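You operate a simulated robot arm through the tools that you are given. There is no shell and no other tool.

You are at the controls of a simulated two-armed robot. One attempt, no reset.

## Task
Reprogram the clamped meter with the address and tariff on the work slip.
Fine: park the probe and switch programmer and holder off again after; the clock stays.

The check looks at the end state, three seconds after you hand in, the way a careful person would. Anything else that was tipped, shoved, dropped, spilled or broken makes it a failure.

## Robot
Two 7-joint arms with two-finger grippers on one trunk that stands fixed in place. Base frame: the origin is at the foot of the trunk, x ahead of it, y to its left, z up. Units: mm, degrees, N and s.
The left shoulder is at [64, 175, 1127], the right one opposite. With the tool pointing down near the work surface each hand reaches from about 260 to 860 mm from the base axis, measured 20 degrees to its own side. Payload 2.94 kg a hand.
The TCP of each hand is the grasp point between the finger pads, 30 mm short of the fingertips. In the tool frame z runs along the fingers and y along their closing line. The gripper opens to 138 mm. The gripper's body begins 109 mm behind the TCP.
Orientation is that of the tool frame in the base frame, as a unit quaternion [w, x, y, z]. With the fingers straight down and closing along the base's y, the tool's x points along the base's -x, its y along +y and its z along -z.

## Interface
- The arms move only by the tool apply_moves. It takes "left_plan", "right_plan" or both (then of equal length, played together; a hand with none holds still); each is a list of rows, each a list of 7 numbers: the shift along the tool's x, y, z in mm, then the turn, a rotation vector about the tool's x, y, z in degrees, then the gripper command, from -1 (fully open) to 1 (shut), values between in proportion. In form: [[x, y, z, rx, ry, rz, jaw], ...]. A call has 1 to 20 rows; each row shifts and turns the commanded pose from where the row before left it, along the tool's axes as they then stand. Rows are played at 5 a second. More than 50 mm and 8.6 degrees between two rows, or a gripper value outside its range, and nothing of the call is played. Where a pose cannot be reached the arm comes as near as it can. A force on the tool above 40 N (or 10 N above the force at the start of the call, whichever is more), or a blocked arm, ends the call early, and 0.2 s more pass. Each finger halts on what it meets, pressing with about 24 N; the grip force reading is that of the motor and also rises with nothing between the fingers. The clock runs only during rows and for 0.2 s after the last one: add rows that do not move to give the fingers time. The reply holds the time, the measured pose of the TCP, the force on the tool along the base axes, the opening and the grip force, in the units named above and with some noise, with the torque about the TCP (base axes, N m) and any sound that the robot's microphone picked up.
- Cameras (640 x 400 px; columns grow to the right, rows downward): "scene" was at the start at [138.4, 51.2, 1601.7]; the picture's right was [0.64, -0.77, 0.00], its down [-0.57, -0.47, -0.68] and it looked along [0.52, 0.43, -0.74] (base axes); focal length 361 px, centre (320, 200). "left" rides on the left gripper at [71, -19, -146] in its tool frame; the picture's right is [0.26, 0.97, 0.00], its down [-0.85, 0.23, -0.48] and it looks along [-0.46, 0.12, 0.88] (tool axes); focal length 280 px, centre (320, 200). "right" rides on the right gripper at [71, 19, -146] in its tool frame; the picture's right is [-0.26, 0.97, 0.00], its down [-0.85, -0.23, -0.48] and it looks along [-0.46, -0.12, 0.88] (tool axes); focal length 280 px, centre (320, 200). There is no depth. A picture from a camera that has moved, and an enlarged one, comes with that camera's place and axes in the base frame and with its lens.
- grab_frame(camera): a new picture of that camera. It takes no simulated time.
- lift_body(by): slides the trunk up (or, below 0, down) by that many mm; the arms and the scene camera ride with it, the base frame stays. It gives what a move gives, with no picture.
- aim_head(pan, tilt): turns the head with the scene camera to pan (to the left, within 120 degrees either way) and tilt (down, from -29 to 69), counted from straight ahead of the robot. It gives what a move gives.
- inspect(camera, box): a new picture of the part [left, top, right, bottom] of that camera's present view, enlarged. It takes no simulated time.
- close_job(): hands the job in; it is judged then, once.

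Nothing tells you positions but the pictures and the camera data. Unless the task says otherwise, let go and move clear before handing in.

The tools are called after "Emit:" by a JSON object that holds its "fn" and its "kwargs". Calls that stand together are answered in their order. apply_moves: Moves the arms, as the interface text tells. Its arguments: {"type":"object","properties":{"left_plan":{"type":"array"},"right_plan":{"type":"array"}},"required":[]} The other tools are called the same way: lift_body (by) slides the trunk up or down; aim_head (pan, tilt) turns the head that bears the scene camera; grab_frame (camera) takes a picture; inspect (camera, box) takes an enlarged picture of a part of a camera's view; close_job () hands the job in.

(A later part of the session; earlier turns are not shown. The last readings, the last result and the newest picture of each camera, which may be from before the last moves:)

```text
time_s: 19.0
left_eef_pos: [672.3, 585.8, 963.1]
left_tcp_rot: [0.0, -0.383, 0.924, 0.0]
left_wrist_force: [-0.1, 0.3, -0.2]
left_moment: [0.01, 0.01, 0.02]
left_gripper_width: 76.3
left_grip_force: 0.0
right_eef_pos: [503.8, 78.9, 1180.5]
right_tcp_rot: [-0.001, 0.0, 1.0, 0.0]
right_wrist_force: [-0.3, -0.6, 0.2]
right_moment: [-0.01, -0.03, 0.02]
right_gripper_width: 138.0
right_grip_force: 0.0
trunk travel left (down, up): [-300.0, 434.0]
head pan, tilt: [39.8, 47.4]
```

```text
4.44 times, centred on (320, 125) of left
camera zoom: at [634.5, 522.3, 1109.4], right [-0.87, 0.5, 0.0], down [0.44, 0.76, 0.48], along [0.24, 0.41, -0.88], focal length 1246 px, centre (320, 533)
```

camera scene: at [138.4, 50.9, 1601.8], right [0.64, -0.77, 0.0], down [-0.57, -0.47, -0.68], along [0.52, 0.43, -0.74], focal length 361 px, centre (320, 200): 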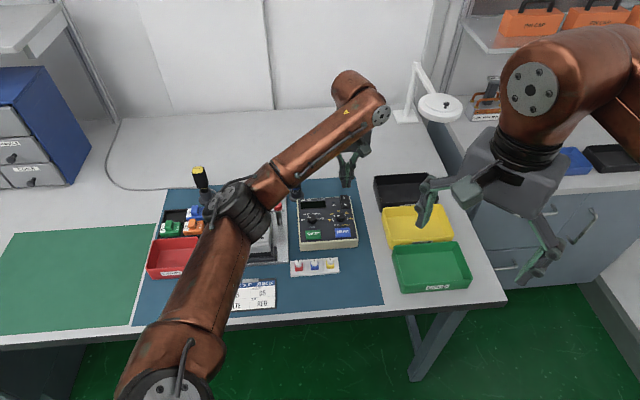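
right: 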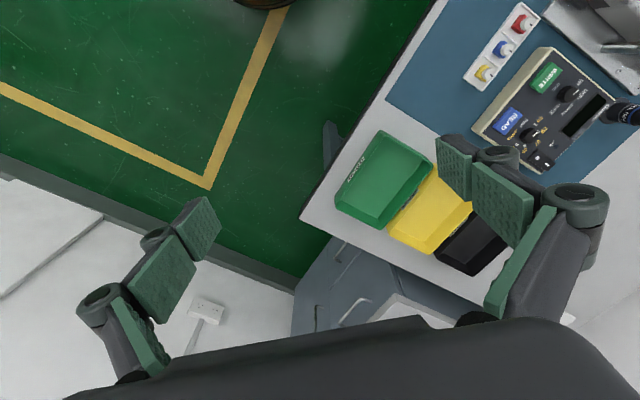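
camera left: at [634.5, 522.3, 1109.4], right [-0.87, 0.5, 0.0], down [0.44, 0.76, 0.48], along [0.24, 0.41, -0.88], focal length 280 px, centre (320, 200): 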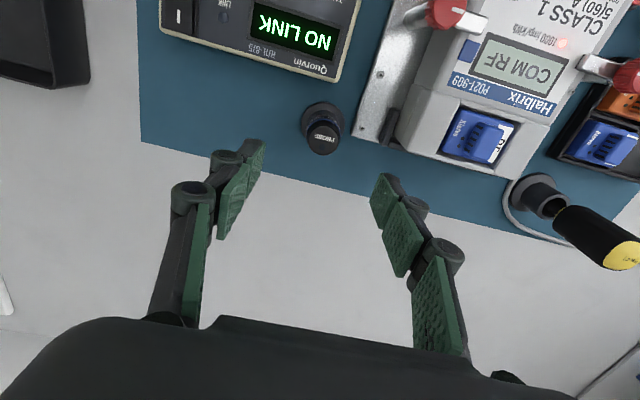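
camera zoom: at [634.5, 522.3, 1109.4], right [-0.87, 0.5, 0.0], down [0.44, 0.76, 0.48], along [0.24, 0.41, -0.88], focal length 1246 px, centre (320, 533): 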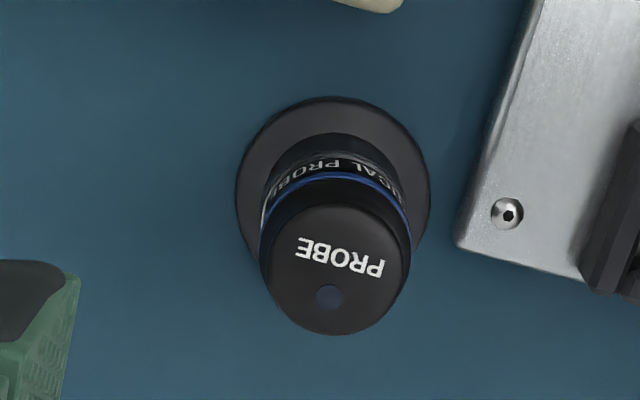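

The probe sits at about (669.5,588). I shift slightly and lower until the tips are just above its top, then check centring.

Emit:
{"fn": "apply_moves", "kwargs": {"left_plan": [[1, 1.8, 20, 0, 0, 0, -0.1], [0, 0, 20, 0, 0, 0, -0.1], [0, 0, 20, 0, 0, 0, -0.1], [0, 0, 8, 0, 0, 0, -0.1], [0, 0, 0, 0, 0, 0, -0.1]]}}

Emit:
{"fn": "grab_frame", "kwargs": {"camera": "left"}}

Emit:
{"fn": "inspect", "kwargs": {"camera": "scene", "box": [265, 150, 345, 210]}}

```text
time_s: 20.2
left_eef_pos: [668.9, 585.9, 894.1]
left_tcp_rot: [0.0, -0.383, 0.924, 0.0]
left_wrist_force: [-0.5, 0.6, -0.7]
left_moment: [-0.02, -0.02, -0.01]
left_gripper_width: 76.0
left_grip_force: 0.1
right_eef_pos: [505.3, 78.7, 1180.4]
right_tcp_rot: [0.0, 0.0, 1.0, 0.0]
right_wrist_force: [0.0, -1.5, 0.4]
right_moment: [0.01, 0.0, -0.01]
right_gripper_width: 138.2
right_grip_force: 0.0
trunk travel left (down, up): [-300.0, 434.0]
head pan, tilt: [39.8, 47.4]
```

```text
taken
camera left: at [632.2, 523.4, 1040.7], right [-0.87, 0.5, 0.0], down [0.44, 0.76, 0.48], along [0.24, 0.41, -0.88], focal length 280 px, centre (320, 200)
```

left: 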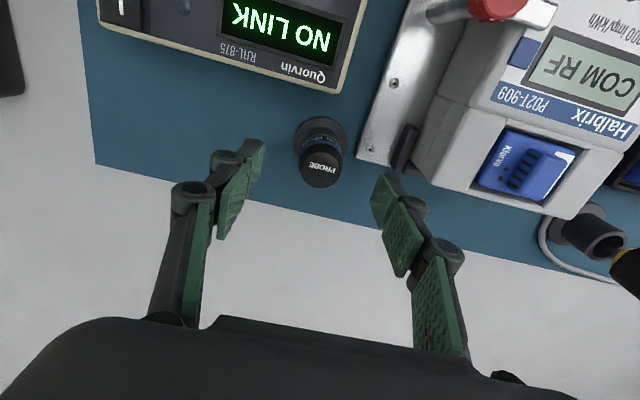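

```text
6.67 times, centred on (305, 180) of scene
camera zoom: at [138.6, 51.4, 1601.7], right [0.64, -0.77, 0.0], down [-0.57, -0.47, -0.68], along [0.52, 0.43, -0.74], focal length 2409 px, centre (420, 333)
```

zoom: 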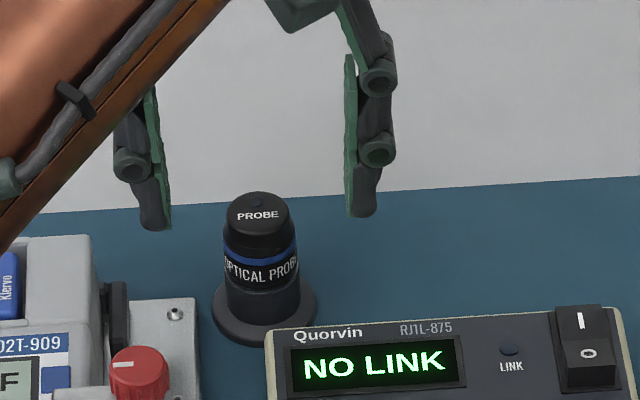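

Emit:
{"fn": "inspect", "kwargs": {"camera": "left", "box": [280, 110, 360, 200]}}

```text
4.44 times, centred on (320, 155) of left
camera zoom: at [632.2, 523.4, 1040.7], right [-0.87, 0.5, 0.0], down [0.44, 0.76, 0.48], along [0.24, 0.41, -0.88], focal length 1246 px, centre (320, 400)
```

zoom: 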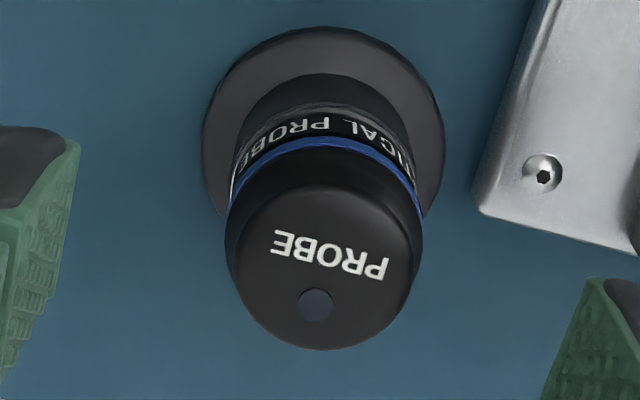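

The probe is centred within about 1–2 mm. I lower so that the pads cover its upper part (tips ≈832, above the tube rim) and close.

Emit:
{"fn": "apply_moves", "kwargs": {"left_plan": [[-1.4, 0.8, 12, 0, 0, 0, -0.1], [0, 0, 12, 0, 0, 0, -0.1], [0, 0, 8, 0, 0, 0, -0.1], [0, 0, 0, 0, 0, 0, -0.1], [0, 0, 0, 0, 0, 0, 0.3], [0, 0, 0, 0, 0, 0, 1], [0, 0, 0, 0, 0, 0, 1], [0, 0, 0, 0, 0, 0, 1], [0, 0, 0, 0, 0, 0, 1], [0, 0, 0, 0, 0, 0, 1]]}}

Emit:
{"fn": "grab_frame", "kwargs": {"camera": "left"}}

Emit:
{"fn": "inspect", "kwargs": {"camera": "scene", "box": [265, 150, 345, 210]}}

```text
time_s: 22.4
left_eef_pos: [669.9, 587.3, 862.6]
left_tcp_rot: [0.0, -0.384, 0.924, -0.001]
left_wrist_force: [-0.1, 0.5, -0.7]
left_moment: [0.01, -0.02, -0.04]
left_gripper_width: 30.7
left_grip_force: 22.2
right_eef_pos: [504.1, 79.8, 1179.7]
right_tcp_rot: [-0.002, -0.001, 1.0, -0.001]
right_wrist_force: [-0.3, -1.0, -0.4]
right_moment: [0.04, -0.04, 0.0]
right_gripper_width: 138.2
right_grip_force: 0.0
trunk travel left (down, up): [-300.0, 434.0]
head pan, tilt: [39.8, 47.4]
```

```text
taken
camera left: at [632.4, 524.9, 1009.1], right [-0.87, 0.5, 0.0], down [0.44, 0.76, 0.48], along [0.24, 0.41, -0.88], focal length 280 px, centre (320, 200)
```

left: 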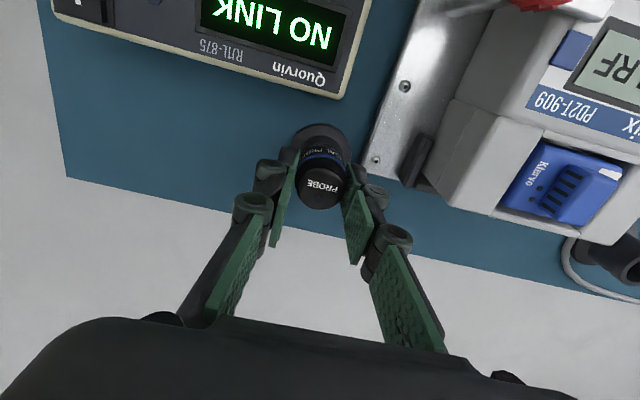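

```text
6.67 times, centred on (305, 180) of scene
camera zoom: at [138.7, 51.5, 1601.7], right [0.64, -0.77, 0.0], down [-0.57, -0.47, -0.68], along [0.52, 0.43, -0.74], focal length 2409 px, centre (420, 333)
```

zoom: 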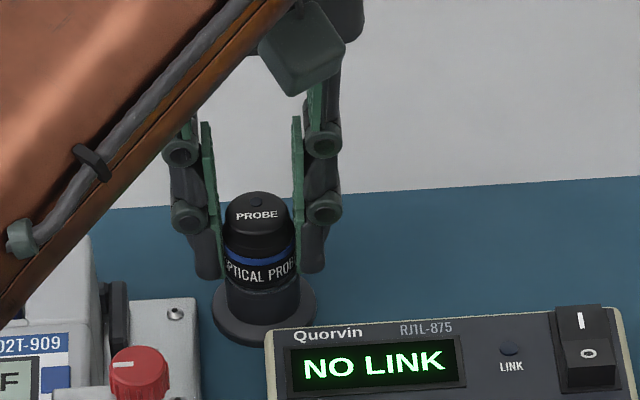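

The probe is gripped (30.7 mm). I lift it straight up and check its length.

Emit:
{"fn": "apply_moves", "kwargs": {"left_plan": [[0, 0, -5, 0, 0, 0, 1], [0, 0, -15, 0, 0, 0, 1], [0, 0, -20, 0, 0, 0, 1], [0, 0, -20, 0, 0, 0, 1], [0, 0, -20, 0, 0, 0, 1], [0, 0, 0, 0, 0, 0, 1]]}}

Emit:
{"fn": "inspect", "kwargs": {"camera": "scene", "box": [255, 120, 345, 210]}}

Emit:
{"fn": "grab_frame", "kwargs": {"camera": "left"}}

```text
time_s: 23.8
left_eef_pos: [670.5, 589.1, 942.2]
left_tcp_rot: [0.001, -0.383, 0.924, 0.0]
left_wrist_force: [1.3, -0.6, -0.6]
left_moment: [0.01, 0.02, 0.01]
left_gripper_width: 30.9
left_grip_force: 22.0
right_eef_pos: [504.9, 78.6, 1179.7]
right_tcp_rot: [-0.001, 0.0, 1.0, 0.0]
right_wrist_force: [0.0, -0.8, 0.2]
right_moment: [0.03, -0.01, 0.02]
right_gripper_width: 138.2
right_grip_force: 0.1
trunk travel left (down, up): [-300.0, 434.0]
head pan, tilt: [39.8, 47.4]
```

```text
4.44 times, centred on (300, 165) of scene
camera zoom: at [139.2, 51.8, 1601.6], right [0.64, -0.77, 0.0], down [-0.57, -0.47, -0.68], along [0.52, 0.43, -0.74], focal length 1606 px, centre (409, 356)
```

zoom: 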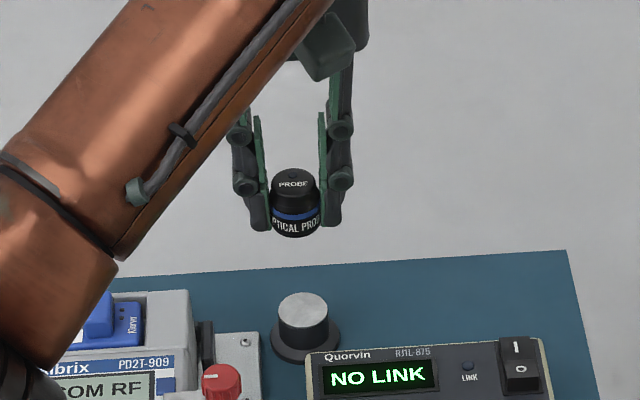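

```text
taken
camera left: at [632.8, 525.2, 1089.1], right [-0.87, 0.5, 0.0], down [0.44, 0.76, 0.48], along [0.24, 0.41, -0.88], focal length 280 px, centre (320, 200)
```

left: 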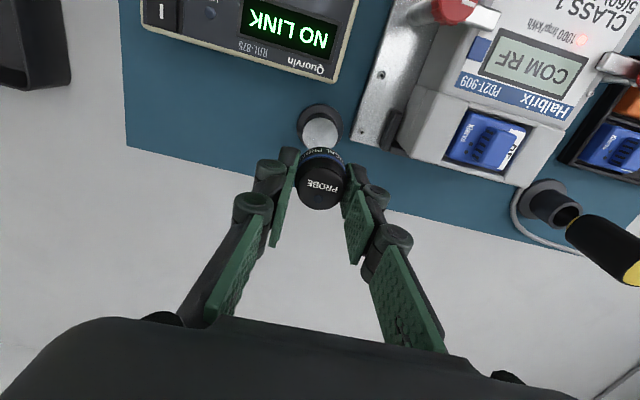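

The pedestal is a flat steel disc with the probe simply standing on it, so the probe bottom is ≈37 mm below the TCP. I carry it high to a spot over the meter's optical port.

Emit:
{"fn": "apply_moves", "kwargs": {"left_plan": [[0, 0, -30, 0, 0, 0, 1], [30.3, 19.5, 0, 0, 0, 0, 1], [30.3, 19.5, 0, 0, 0, 0, 1], [30.3, 19.5, 0, 0, 0, 0, 1], [30.3, 19.5, 0, 0, 0, 0, 1], [30.1, 19.6, 0, 0, 0, 0, 1], [0, 0, 0, 0, 0, 0, 1]]}}

Emit:
{"fn": "grab_frame", "kwargs": {"camera": "left"}}

Emit:
{"fn": "inspect", "kwargs": {"camera": "scene", "box": [195, 150, 305, 260]}}

```text
time_s: 25.4
left_eef_pos: [494.1, 551.0, 971.2]
left_tcp_rot: [-0.001, -0.382, 0.924, 0.0]
left_wrist_force: [0.6, 0.7, -1.2]
left_moment: [0.03, 0.04, 0.01]
left_gripper_width: 30.7
left_grip_force: 22.4
right_eef_pos: [505.1, 79.3, 1179.6]
right_tcp_rot: [-0.001, 0.0, 1.0, 0.0]
right_wrist_force: [-0.1, 0.1, 0.2]
right_moment: [-0.02, 0.03, -0.03]
right_gripper_width: 138.0
right_grip_force: 0.1
trunk travel left (down, up): [-300.0, 434.0]
head pan, tilt: [39.8, 47.4]
```

```text
taken
camera left: at [456.5, 487.4, 1118.7], right [-0.87, 0.5, 0.0], down [0.44, 0.76, 0.47], along [0.24, 0.41, -0.88], focal length 280 px, centre (320, 200)
```

left: 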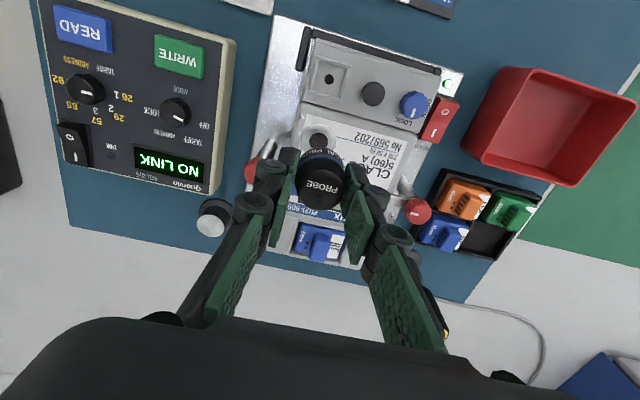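

```text
3.64 times, centred on (250, 205) of scene
camera zoom: at [139.9, 51.7, 1601.5], right [0.64, -0.77, 0.0], down [-0.57, -0.47, -0.68], along [0.52, 0.43, -0.74], focal length 1314 px, centre (574, 182)
```

zoom: 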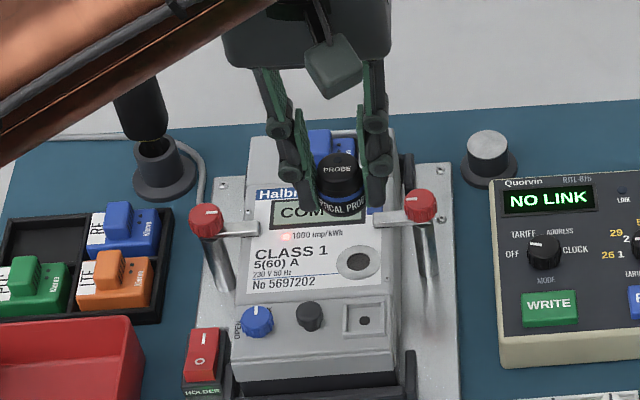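

Emit:
{"fn": "inspect", "kwargs": {"camera": "left", "box": [270, 110, 370, 220]}}

Emit:
{"fn": "inspect", "kwargs": {"camera": "scene", "box": [240, 185, 285, 235]}}

```text
3.64 times, centred on (320, 165) of left
camera zoom: at [456.5, 487.4, 1118.7], right [-0.87, 0.5, 0.0], down [0.44, 0.76, 0.47], along [0.24, 0.41, -0.88], focal length 1020 px, centre (320, 327)
```

zoom: 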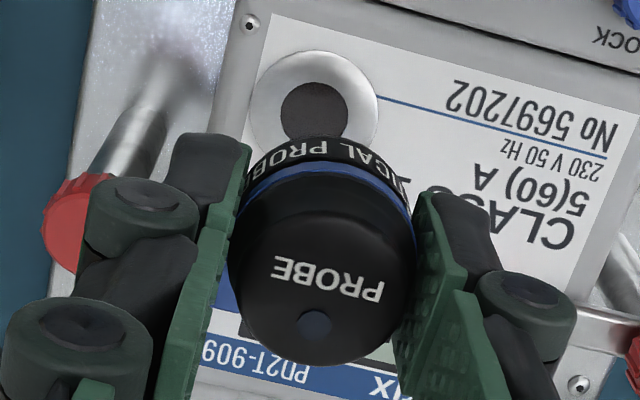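

```text
8.00 times, centred on (262, 210) of scene
camera zoom: at [139.9, 51.7, 1601.5], right [0.64, -0.77, 0.0], down [-0.57, -0.47, -0.68], along [0.52, 0.43, -0.74], focal length 2891 px, centre (780, 120)
```

zoom: 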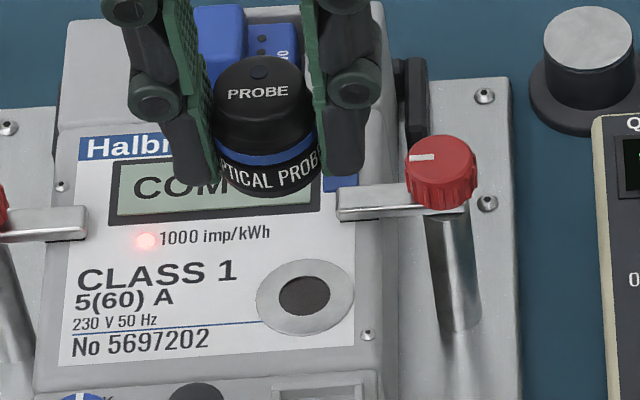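

The port ring is almost directly under the hand. I correct a couple of millimetres and lower to about 15 mm above it, then re-check.

Emit:
{"fn": "apply_moves", "kwargs": {"left_plan": [[-2.5, -1.5, 0, 0, 0, 0, 1], [0, 0, 15, 0, 0, 0, 1], [0, 0, 15, 0, 0, 0, 1], [0, 0, 12, 0, 0, 0, 1], [0, 0, 8, 0, 0, 0, 1], [0, 0, 0, 0, 0, 0, 1]]}}

Emit:
{"fn": "inspect", "kwargs": {"camera": "left", "box": [250, 80, 390, 230]}}

Emit:
{"fn": "inspect", "kwargs": {"camera": "scene", "box": [235, 185, 295, 235]}}

Emit:
{"fn": "grab_frame", "kwargs": {"camera": "right"}}

```text
time_s: 26.8
left_eef_pos: [495.8, 550.6, 922.7]
left_tcp_rot: [0.0, -0.383, 0.924, 0.0]
left_wrist_force: [0.6, -0.3, -1.3]
left_moment: [-0.02, 0.02, -0.03]
left_gripper_width: 30.8
left_grip_force: 21.8
right_eef_pos: [504.7, 79.2, 1181.3]
right_tcp_rot: [-0.001, 0.0, 1.0, 0.0]
right_wrist_force: [-0.6, 0.6, -0.2]
right_moment: [0.03, 0.0, 0.0]
right_gripper_width: 138.0
right_grip_force: 0.0
trunk travel left (down, up): [-300.0, 434.0]
head pan, tilt: [39.8, 47.4]
```

```text
2.67 times, centred on (320, 155) of left
camera zoom: at [459.3, 487.7, 1069.2], right [-0.87, 0.5, 0.0], down [0.44, 0.76, 0.48], along [0.24, 0.41, -0.88], focal length 748 px, centre (320, 320)
```

zoom: 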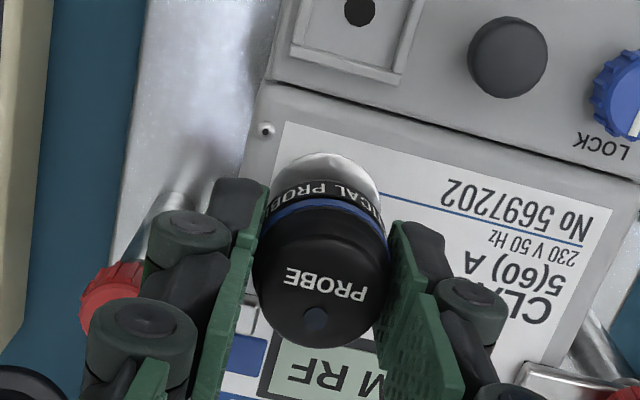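

```text
8.00 times, centred on (265, 210) of scene
camera zoom: at [138.5, 51.4, 1601.7], right [0.64, -0.77, 0.0], down [-0.57, -0.47, -0.68], along [0.52, 0.43, -0.74], focal length 2891 px, centre (760, 120)
```

zoom: 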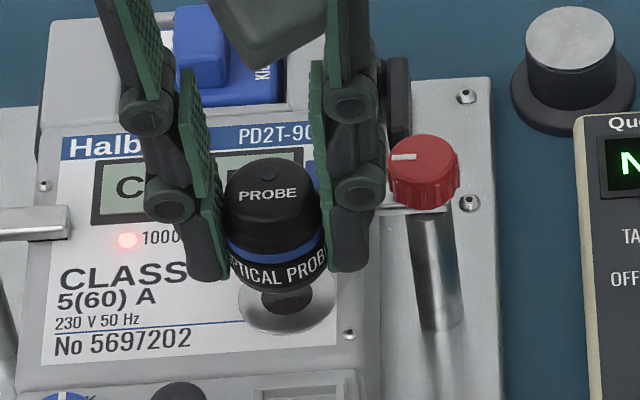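

```text
taken
camera right: at [434.0, 98.3, 1325.9], right [0.26, 0.97, 0.0], down [0.85, -0.23, 0.47], along [0.46, -0.12, -0.88], focal length 280 px, centre (320, 200)
```

right: 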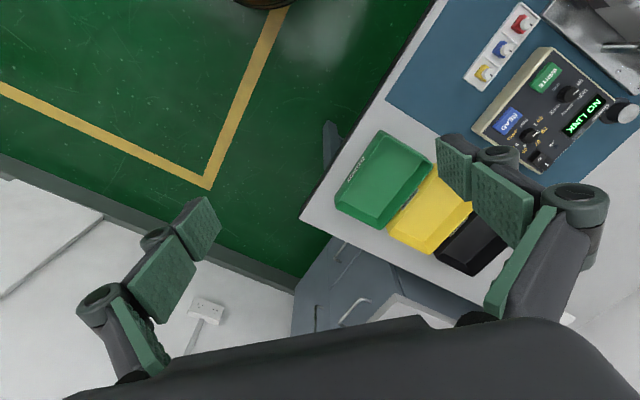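

Emit:
{"fn": "inspect", "kwargs": {"camera": "left", "box": [290, 125, 360, 170]}}

Emit:
{"fn": "inspect", "kwargs": {"camera": "scene", "box": [255, 200, 285, 230]}}

```text
8.89 times, centred on (325, 148) of left
camera zoom: at [459.3, 487.7, 1069.2], right [-0.87, 0.5, 0.0], down [0.44, 0.76, 0.48], along [0.24, 0.41, -0.88], focal length 2492 px, centre (276, 667)
```

zoom: 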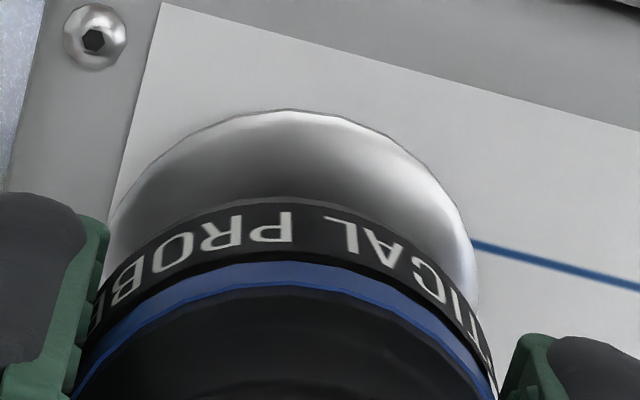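

```text
13.33 times, centred on (270, 215) of scene
camera zoom: at [138.5, 51.4, 1601.7], right [0.64, -0.77, 0.0], down [-0.57, -0.47, -0.68], along [0.52, 0.43, -0.74], focal length 4818 px, centre (987, 0)
```

zoom: 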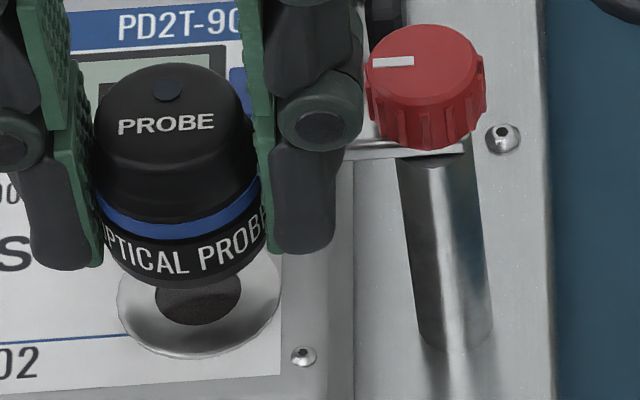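

The probe hangs centred over the ring within ~1 mm. I lower in small steps until contact.

Emit:
{"fn": "apply_moves", "kwargs": {"left_plan": [[0, 0.6, 5, 0, 0, 0, 1], [0, 0, 4, 0, 0, 0, 1], [0, 0, 2, 0, 0, 0, 1], [0, 0, 2, 0, 0, 0, 1], [0, 0, 0, 0, 0, 0, 1]]}}

Emit:
{"fn": "inspect", "kwargs": {"camera": "scene", "box": [255, 200, 285, 230]}}

```text
time_s: 28.0
left_eef_pos: [496.3, 552.9, 908.9]
left_tcp_rot: [-0.001, -0.383, 0.924, 0.0]
left_wrist_force: [-0.7, 0.5, -0.9]
left_moment: [-0.01, 0.03, 0.03]
left_gripper_width: 30.7
left_grip_force: 22.0
right_eef_pos: [504.6, 79.5, 1180.6]
right_tcp_rot: [0.0, 0.0, 1.0, 0.001]
right_wrist_force: [-0.4, -1.0, -0.5]
right_moment: [0.01, 0.03, 0.01]
right_gripper_width: 138.0
right_grip_force: 0.0
trunk travel left (down, up): [-300.0, 434.0]
head pan, tilt: [39.8, 47.4]
```

```text
13.33 times, centred on (270, 215) of scene
camera zoom: at [138.5, 51.5, 1601.7], right [0.64, -0.77, 0.0], down [-0.57, -0.47, -0.68], along [0.52, 0.43, -0.74], focal length 4818 px, centre (987, 0)
```

zoom: 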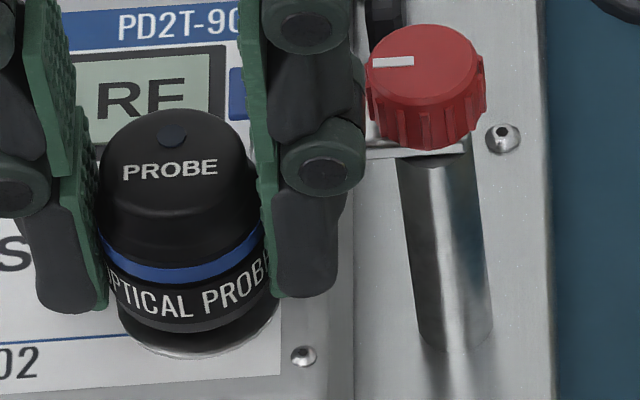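

Emit:
{"fn": "apply_moves", "kwargs": {"left_plan": [[0, -1, 2, 0, 0, 0, 1], [0, 0, 2, 0, 0, 0, 1], [0, 0, 1.5, 0, 0, 0, 1], [0, 0, 0, 0, 0, 0, 1]]}}

Emit:
{"fn": "inspect", "kwargs": {"camera": "scene", "box": [255, 200, 285, 230]}}

```text
time_s: 29.0
left_eef_pos: [497.9, 549.9, 904.3]
left_tcp_rot: [0.0, -0.383, 0.924, 0.0]
left_wrist_force: [1.3, 0.8, 0.2]
left_moment: [0.04, 0.02, 0.01]
left_gripper_width: 30.8
left_grip_force: 21.8
right_eef_pos: [504.5, 78.7, 1180.7]
right_tcp_rot: [-0.001, 0.0, 1.0, 0.0]
right_wrist_force: [0.2, -0.2, 0.8]
right_moment: [-0.02, -0.01, 0.01]
right_gripper_width: 137.9
right_grip_force: 0.1
trunk travel left (down, up): [-300.0, 434.0]
head pan, tilt: [39.8, 47.4]
```

```text
13.33 times, centred on (270, 215) of scene
camera zoom: at [138.6, 51.5, 1601.7], right [0.64, -0.77, 0.0], down [-0.57, -0.47, -0.68], along [0.52, 0.43, -0.74], focal length 4818 px, centre (987, 0)
```

zoom: 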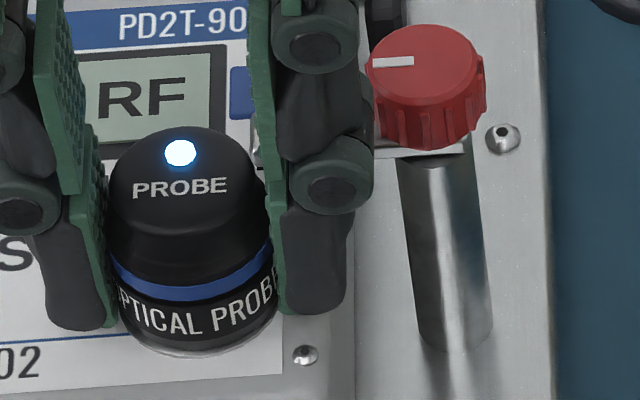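

The probe's lamp has lit up, so it couples with the port. I lower the last bit to contact before releasing.

Emit:
{"fn": "apply_moves", "kwargs": {"left_plan": [[0, 0, 1, 0, 0, 0, 1], [0, 0, 1, 0, 0, 0, 1], [0, 0, 0, 0, 0, 0, 1]]}}

Emit:
{"fn": "inspect", "kwargs": {"camera": "scene", "box": [255, 200, 285, 230]}}

Emit:
{"fn": "inspect", "kwargs": {"camera": "scene", "box": [295, 180, 365, 250]}}

```text
time_s: 29.8
left_eef_pos: [496.4, 549.5, 903.6]
left_tcp_rot: [0.003, -0.384, 0.923, 0.0]
left_wrist_force: [1.8, 2.8, 12.3]
left_moment: [0.04, 0.08, 0.01]
left_gripper_width: 30.7
left_grip_force: 22.0
right_eef_pos: [503.5, 76.8, 1180.8]
right_tcp_rot: [0.0, 0.0, 1.0, 0.002]
right_wrist_force: [0.8, -0.3, 0.1]
right_moment: [0.01, -0.01, 0.0]
right_gripper_width: 138.0
right_grip_force: 0.0
trunk travel left (down, up): [-300.0, 434.0]
head pan, tilt: [39.8, 47.4]
```

```text
13.33 times, centred on (270, 215) of scene
camera zoom: at [137.5, 50.5, 1602.0], right [0.64, -0.77, 0.0], down [-0.57, -0.47, -0.68], along [0.52, 0.43, -0.74], focal length 4818 px, centre (987, 0)
```

zoom: 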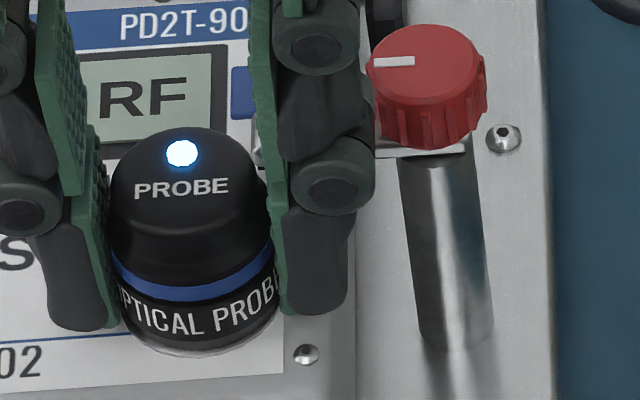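

```text
5.71 times, centred on (330, 215) of scene
camera zoom: at [137.5, 50.5, 1602.0], right [0.64, -0.77, 0.0], down [-0.57, -0.47, -0.68], along [0.52, 0.43, -0.74], focal length 2065 px, centre (263, 114)
```

zoom: 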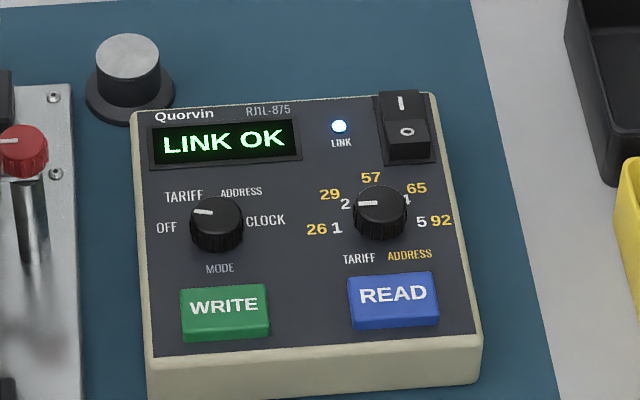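

"LINK OK" and contact felt. I relieve the pressure, open the fingers gently and rise, then look.

Emit:
{"fn": "apply_moves", "kwargs": {"left_plan": [[0, 0, -1.3, 0, 0, 0, 1], [0, 0, 0, 0, 0, 0, 0.45], [0, 0, 0, 0, 0, 0, 0.3], [0, 0, 0, 0, 0, 0, 0.1], [0, 0, 0, 0, 0, 0, 0.1], [0, 0, -10, 0, 0, 0, 0.1], [0, 0, -20, 0, 0, 0, 0.1], [0, 0, -30, 0, 0, 0, 0.1], [0, 0, -40, 0, 0, 0, 0.1], [0, 0, 0, 0, 0, 0, 0.1]]}}

Emit:
{"fn": "inspect", "kwargs": {"camera": "scene", "box": [215, 170, 365, 260]}}

Emit:
{"fn": "grab_frame", "kwargs": {"camera": "left"}}

```text
time_s: 32.0
left_eef_pos: [496.5, 550.2, 1002.7]
left_tcp_rot: [0.0, -0.383, 0.924, 0.0]
left_wrist_force: [-0.6, -0.3, 0.4]
left_moment: [-0.02, 0.01, 0.0]
left_gripper_width: 61.9
left_grip_force: 0.1
right_eef_pos: [505.7, 79.4, 1180.0]
right_tcp_rot: [-0.001, 0.0, 1.0, 0.0]
right_wrist_force: [0.9, 0.5, -0.2]
right_moment: [0.03, 0.0, 0.0]
right_gripper_width: 137.9
right_grip_force: 0.0
trunk travel left (down, up): [-300.0, 434.0]
head pan, tilt: [39.8, 47.4]
```

```text
4.27 times, centred on (290, 215) of scene
camera zoom: at [139.0, 52.2, 1601.6], right [0.64, -0.77, 0.0], down [-0.57, -0.47, -0.68], along [0.52, 0.43, -0.74], focal length 1542 px, centre (448, 136)
```

zoom: 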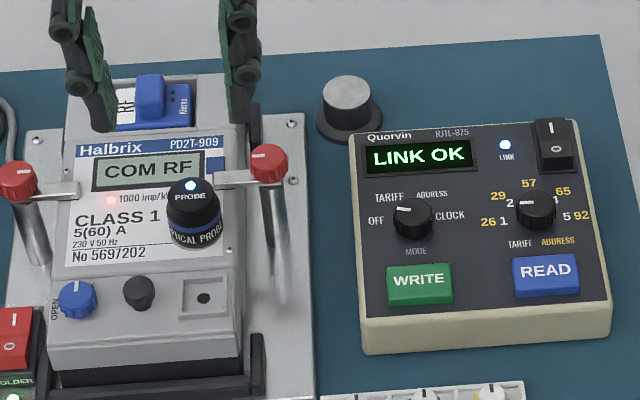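

```text
taken
camera left: at [458.5, 487.9, 1149.6], right [-0.87, 0.5, 0.0], down [0.44, 0.76, 0.47], along [0.24, 0.41, -0.88], focal length 280 px, centre (320, 200)
```

left: 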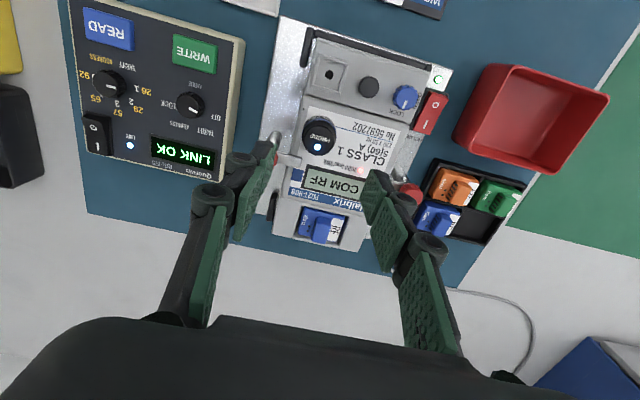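

The probe stands on the port with its lamp on and the link is OK. Now the mode knob: I go above it at ≈(600,465) and align.

Emit:
{"fn": "apply_moves", "kwargs": {"left_plan": [[-3.2, -33.4, 0, 0, 0, 0, 0.2], [-3.2, -33.4, 0, 0, 0, 0, 0.2], [-3.2, -33.4, 0, 0, 0, 0, 0.2], [-3.1, -33.4, 0, 0, 0, 0, 0.2], [0, 0, 30, 0, 0, 0, 0.2], [0, 0, 30, 0, 0, 0, 0.2], [0, 0, 20, 0, 0, 0, 0.2], [0, 0, 0, 0, 0, 0, 0.2]]}}

Emit:
{"fn": "grab_frame", "kwargs": {"camera": "left"}}

Emit:
{"fn": "inspect", "kwargs": {"camera": "left", "box": [260, 120, 380, 220]}}

Emit:
{"fn": "inspect", "kwargs": {"camera": "scene", "box": [290, 185, 360, 245]}}

```text
time_s: 33.8
left_eef_pos: [599.5, 464.1, 923.2]
left_tcp_rot: [0.0, -0.383, 0.924, 0.0]
left_wrist_force: [0.9, -0.3, 0.9]
left_moment: [-0.04, 0.0, 0.03]
left_gripper_width: 55.3
left_grip_force: 0.0
right_eef_pos: [505.4, 78.8, 1181.3]
right_tcp_rot: [-0.001, -0.001, 1.0, -0.001]
right_wrist_force: [-0.5, 0.0, 0.9]
right_moment: [-0.01, 0.02, 0.02]
right_gripper_width: 137.8
right_grip_force: 0.1
trunk travel left (down, up): [-300.0, 434.0]
head pan, tilt: [39.8, 47.4]
```

```text
taken
camera left: at [562.7, 401.8, 1070.1], right [-0.87, 0.5, 0.0], down [0.44, 0.76, 0.48], along [0.24, 0.41, -0.88], focal length 280 px, centre (320, 200)
```

left: 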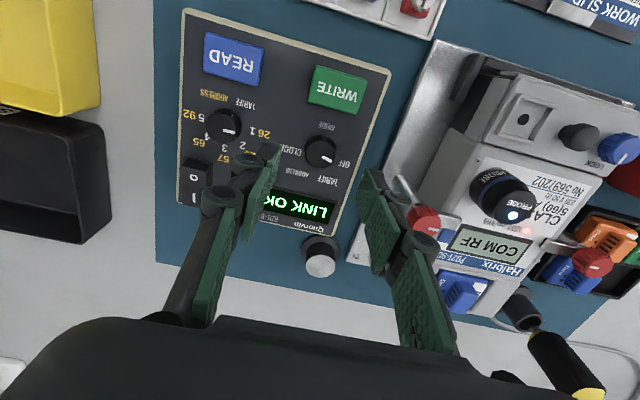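

```text
4.00 times, centred on (320, 170) of left
camera zoom: at [562.7, 401.8, 1070.1], right [-0.87, 0.5, 0.0], down [0.44, 0.76, 0.48], along [0.24, 0.41, -0.88], focal length 1122 px, centre (320, 320)
```

zoom: 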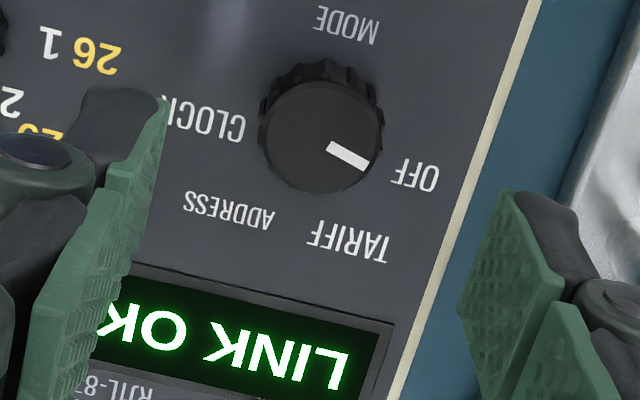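

```text
6.67 times, centred on (325, 215) of scene
camera zoom: at [138.6, 51.1, 1601.7], right [0.64, -0.77, 0.0], down [-0.57, -0.47, -0.68], along [0.52, 0.43, -0.74], focal length 2409 px, centre (287, 100)
```

zoom: 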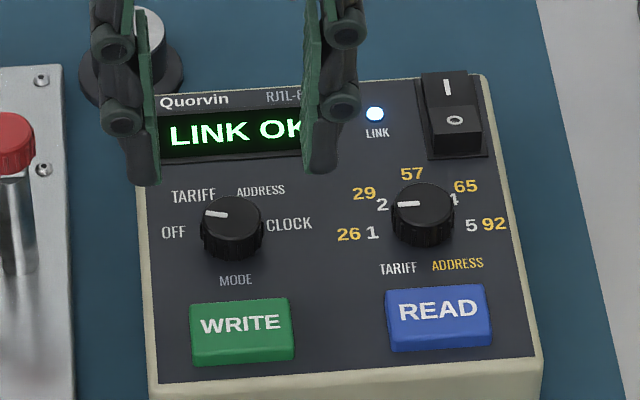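

Emit:
{"fn": "inspect", "kwargs": {"camera": "left", "box": [300, 133, 345, 175]}}

Emit:
{"fn": "apply_moves", "kwargs": {"left_plan": [[-1.5, 0.8, 15, 0, 0, 0, 0.2], [0, 0, 15, 0, 0, 0, 0.2], [0, 0, 0, 0, 0, 0, 0.2]]}}

Emit:
{"fn": "inspect", "kwargs": {"camera": "left", "box": [295, 133, 345, 185]}}

Emit:
{"fn": "inspect", "kwargs": {"camera": "scene", "box": [295, 180, 345, 230]}}

```text
9.52 times, centred on (322, 154) of left
camera zoom: at [562.7, 401.8, 1070.1], right [-0.87, 0.5, 0.0], down [0.44, 0.76, 0.48], along [0.24, 0.41, -0.88], focal length 2670 px, centre (296, 638)
```

zoom: 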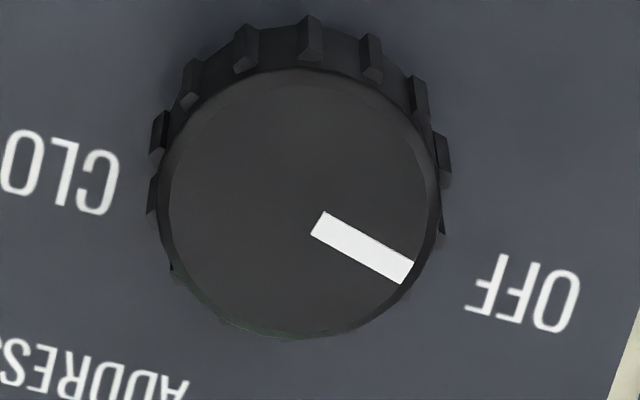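

```text
time_s: 34.6
left_eef_pos: [601.0, 467.5, 893.1]
left_tcp_rot: [0.0, -0.382, 0.924, 0.0]
left_wrist_force: [-0.8, 0.4, 0.1]
left_moment: [0.0, -0.01, 0.01]
left_gripper_width: 55.0
left_grip_force: 0.0
right_eef_pos: [505.1, 78.8, 1180.5]
right_tcp_rot: [-0.001, 0.0, 1.0, 0.0]
right_wrist_force: [0.8, 0.4, 0.1]
right_moment: [0.02, -0.01, 0.02]
right_gripper_width: 137.8
right_grip_force: 0.1
trunk travel left (down, up): [-300.0, 434.0]
head pan, tilt: [39.8, 47.4]
```

```text
7.69 times, centred on (320, 159) of left
camera zoom: at [563.5, 403.7, 1040.4], right [-0.87, 0.5, 0.0], down [0.44, 0.76, 0.48], along [0.24, 0.41, -0.88], focal length 2157 px, centre (320, 515)
```

zoom: 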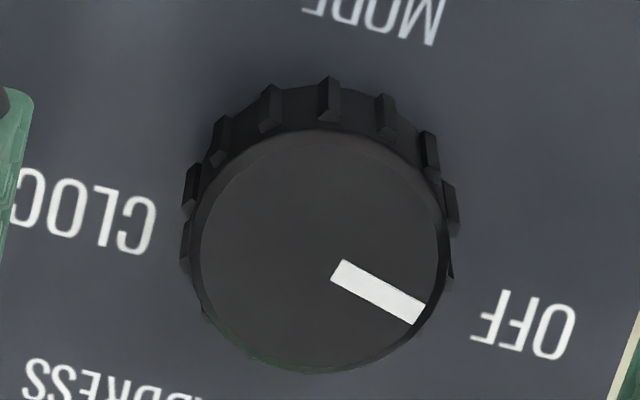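

```text
8.00 times, centred on (320, 205) of scene
camera zoom: at [138.5, 51.2, 1601.7], right [0.64, -0.77, 0.0], down [-0.57, -0.47, -0.68], along [0.52, 0.43, -0.74], focal length 2891 px, centre (320, 160)
```

zoom: 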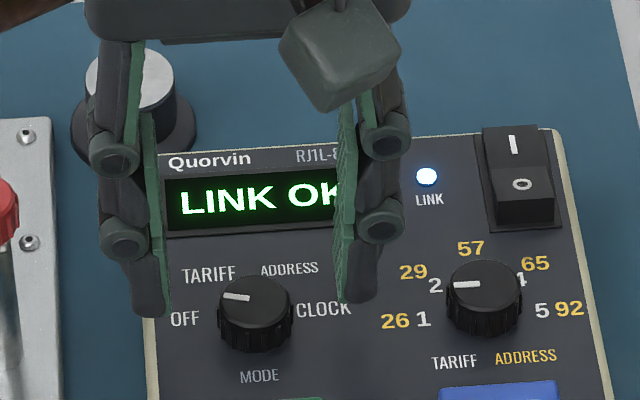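

Knob top height is uncertain (847–856), so I'll narrow the opening to ~40 mm and descend astride the knob in small steps to find the panel by touch.

Emit:
{"fn": "apply_moves", "kwargs": {"left_plan": [[-0.8, 0, 3, 0, 0, 0, 0.42], [0, 0, 3, 0, 0, 0, 0.42], [0, 0, 3, 0, 0, 0, 0.42], [0, 0, 2, 0, 0, 0, 0.42], [0, 0, 2, 0, 0, 0, 0.42], [0, 0, 0, 0, 0, 0, 0.42]]}}

Emit:
{"fn": "inspect", "kwargs": {"camera": "left", "box": [270, 120, 370, 220]}}

Emit:
{"fn": "inspect", "kwargs": {"camera": "scene", "box": [300, 190, 340, 230]}}

```text
time_s: 36.0
left_eef_pos: [601.7, 467.7, 881.0]
left_tcp_rot: [0.001, -0.384, 0.924, 0.001]
left_wrist_force: [0.4, 0.3, 0.0]
left_moment: [0.01, -0.01, 0.0]
left_gripper_width: 40.1
left_grip_force: 0.1
right_eef_pos: [504.5, 78.6, 1180.3]
right_tcp_rot: [-0.001, 0.0, 1.0, 0.0]
right_wrist_force: [-0.6, 0.2, 1.1]
right_moment: [-0.02, 0.03, 0.01]
right_gripper_width: 138.0
right_grip_force: 0.0
trunk travel left (down, up): [-300.0, 434.0]
head pan, tilt: [39.8, 47.4]
```

```text
4.00 times, centred on (320, 170) of left
camera zoom: at [564.6, 404.3, 1027.3], right [-0.87, 0.5, 0.0], down [0.44, 0.76, 0.48], along [0.24, 0.41, -0.88], focal length 1122 px, centre (320, 320)
```

zoom: 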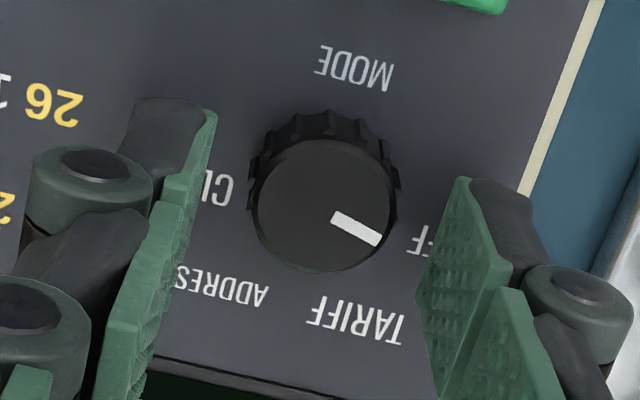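

```text
10.00 times, centred on (320, 210) of scene
camera zoom: at [138.5, 51.3, 1601.7], right [0.64, -0.77, 0.0], down [-0.57, -0.47, -0.68], along [0.52, 0.43, -0.74], focal length 3614 px, centre (320, 100)
```

zoom: 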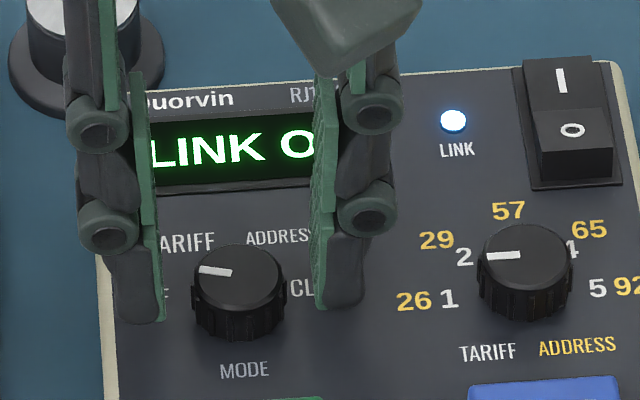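

Emit:
{"fn": "apply_moves", "kwargs": {"left_plan": [[-0.5, 0, 2, 0, 0, 0, 0.42], [0, 0, 2, 0, 0, 0, 0.42], [0, 0, 0, 0, 0, 0, 0.42]]}}

Emit:
{"fn": "inspect", "kwargs": {"camera": "scene", "box": [300, 190, 340, 230]}}

Emit:
{"fn": "inspect", "kwargs": {"camera": "left", "box": [270, 120, 370, 220]}}

```text
time_s: 36.8
left_eef_pos: [602.1, 467.3, 875.3]
left_tcp_rot: [0.0, -0.384, 0.924, -0.001]
left_wrist_force: [0.5, 0.0, -0.5]
left_moment: [-0.01, -0.01, 0.0]
left_gripper_width: 39.9
left_grip_force: 0.0
right_eef_pos: [504.1, 78.1, 1181.4]
right_tcp_rot: [-0.001, 0.0, 1.0, 0.0]
right_wrist_force: [0.7, -0.2, 0.6]
right_moment: [0.04, -0.01, -0.01]
right_gripper_width: 138.1
right_grip_force: 0.1
trunk travel left (down, up): [-300.0, 434.0]
head pan, tilt: [39.8, 47.4]
```

```text
10.00 times, centred on (320, 210) of scene
camera zoom: at [138.5, 51.3, 1601.7], right [0.64, -0.77, 0.0], down [-0.57, -0.47, -0.68], along [0.52, 0.43, -0.74], focal length 3614 px, centre (320, 100)
```

zoom: 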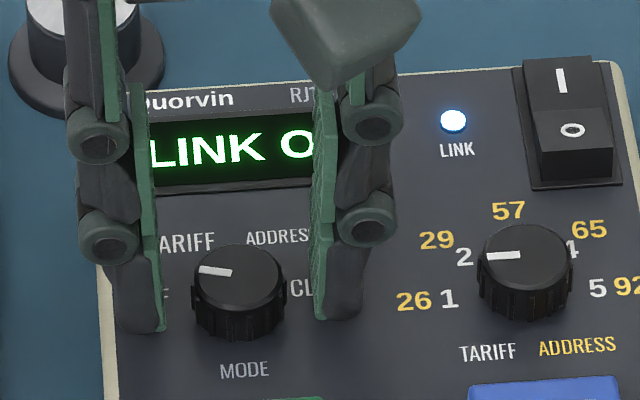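

```text
4.00 times, centred on (320, 170) of left
camera zoom: at [564.8, 404.5, 1022.9], right [-0.87, 0.5, 0.0], down [0.44, 0.76, 0.48], along [0.24, 0.41, -0.88], focal length 1122 px, centre (320, 320)
```

zoom: 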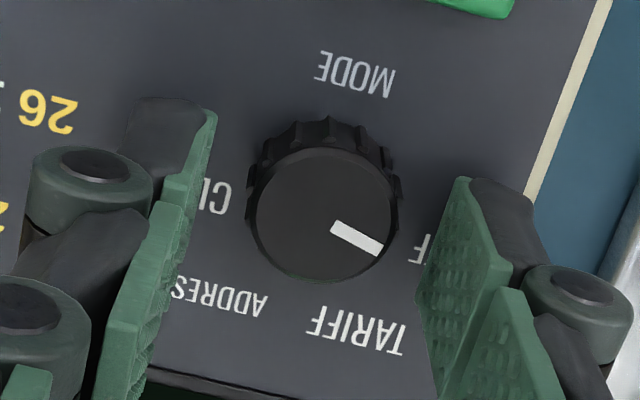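

The tips are now about 5 mm below the knob's top with no contact. I'll go 4 mm lower and grip the mode knob.

Emit:
{"fn": "apply_moves", "kwargs": {"left_plan": [[0, 0.3, 2, 0, 0, 0, 0.42], [0, 0, 2, 0, 0, 0, 0.42], [0, 0, 0, 0, 0, 0, 0.55], [0, 0, 0, 0, 0, 0, 0.8], [0, 0, 0, 0, 0, 0, 0.8], [0, 0, 0, 0, 0, 0, 0.8]]}}

Emit:
{"fn": "inspect", "kwargs": {"camera": "scene", "box": [300, 190, 340, 230]}}

Emit:
{"fn": "inspect", "kwargs": {"camera": "left", "box": [270, 120, 370, 220]}}

```text
time_s: 38.2
left_eef_pos: [601.7, 467.2, 870.8]
left_tcp_rot: [0.0, -0.383, 0.924, 0.0]
left_wrist_force: [1.0, -0.8, -1.1]
left_moment: [0.04, -0.12, 0.02]
left_gripper_width: 23.2
left_grip_force: 44.9
right_eef_pos: [504.9, 79.1, 1180.7]
right_tcp_rot: [-0.001, 0.0, 1.0, 0.0]
right_wrist_force: [-0.3, 0.5, 0.3]
right_moment: [0.02, 0.05, -0.03]
right_gripper_width: 137.9
right_grip_force: 0.0
trunk travel left (down, up): [-300.0, 434.0]
head pan, tilt: [39.8, 47.4]
```

```text
10.00 times, centred on (320, 210) of scene
camera zoom: at [138.8, 51.2, 1601.7], right [0.64, -0.77, 0.0], down [-0.57, -0.47, -0.68], along [0.52, 0.43, -0.74], focal length 3614 px, centre (320, 100)
```

zoom: 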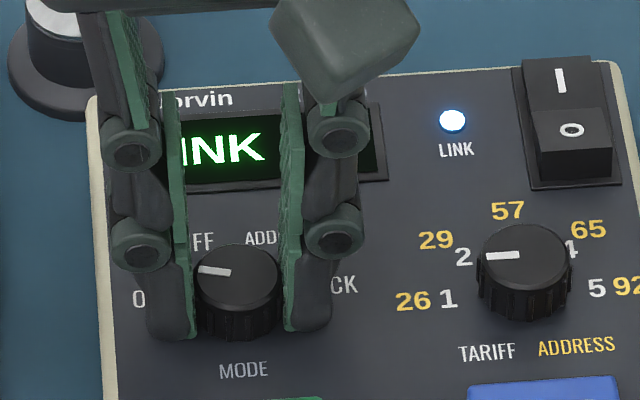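

```text
4.00 times, centred on (320, 170) of left
camera zoom: at [564.6, 404.3, 1018.8], right [-0.87, 0.5, 0.0], down [0.44, 0.76, 0.48], along [0.24, 0.41, -0.88], focal length 1122 px, centre (320, 320)
```

zoom: 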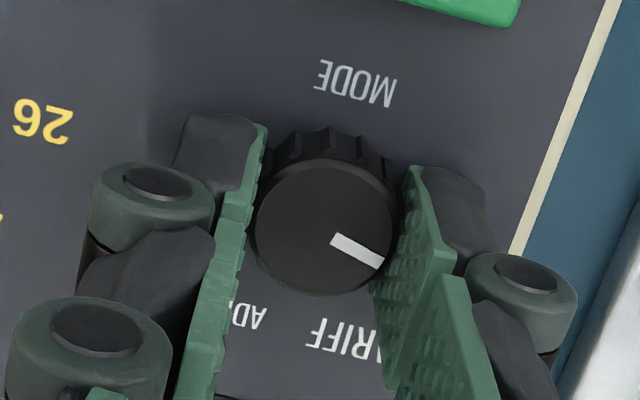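

The mode knob is gripped (23 mm). I turn it 50° clockwise first and check that it follows.

Emit:
{"fn": "apply_moves", "kwargs": {"left_plan": [[0, 0, 0, 0, 0, 8.333, 0.8], [0, 0, 0, 0, 0, 8.333, 0.8], [0, 0, 0, 0, 0, 8.333, 0.8], [0, 0, 0, 0, 0, 8.333, 0.8], [0, 0, 0, 0, 0, 8.333, 0.8], [0, 0, 0, 0, 0, 8.335, 0.8], [0, 0, 0, 0, 0, 0, 0.8]]}}

Emit:
{"fn": "inspect", "kwargs": {"camera": "scene", "box": [290, 180, 360, 240]}}

Emit:
{"fn": "grab_frame", "kwargs": {"camera": "left"}}

```text
time_s: 39.8
left_eef_pos: [601.6, 465.3, 872.5]
left_tcp_rot: [0.0, 0.045, 0.999, -0.001]
left_wrist_force: [3.1, -12.8, -5.6]
left_moment: [-0.42, -0.11, 0.02]
left_gripper_width: 23.4
left_grip_force: 45.1
right_eef_pos: [504.8, 77.7, 1180.6]
right_tcp_rot: [-0.001, 0.0, 1.0, 0.001]
right_wrist_force: [-0.1, -0.5, 0.8]
right_moment: [0.0, -0.02, 0.01]
right_gripper_width: 138.0
right_grip_force: 0.1
trunk travel left (down, up): [-300.0, 434.0]
head pan, tilt: [39.8, 47.4]
```

```text
6.67 times, centred on (325, 210) of scene
camera zoom: at [139.2, 49.6, 1601.6], right [0.64, -0.77, 0.0], down [-0.57, -0.47, -0.68], along [0.52, 0.43, -0.74], focal length 2409 px, centre (287, 133)
```

zoom: 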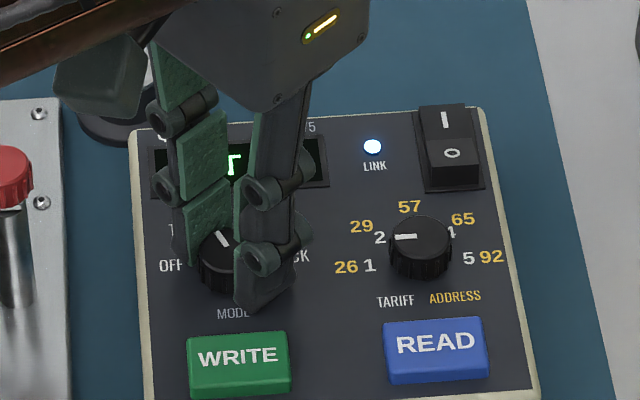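

```text
taken
camera left: at [529.4, 453.7, 1018.8], right [-0.17, 0.98, 0.0], down [0.87, 0.15, 0.48], along [0.47, 0.08, -0.88], focal length 280 px, centre (320, 200)
```

left: 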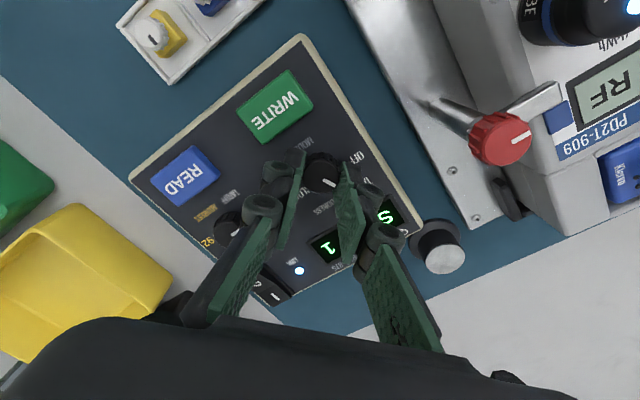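

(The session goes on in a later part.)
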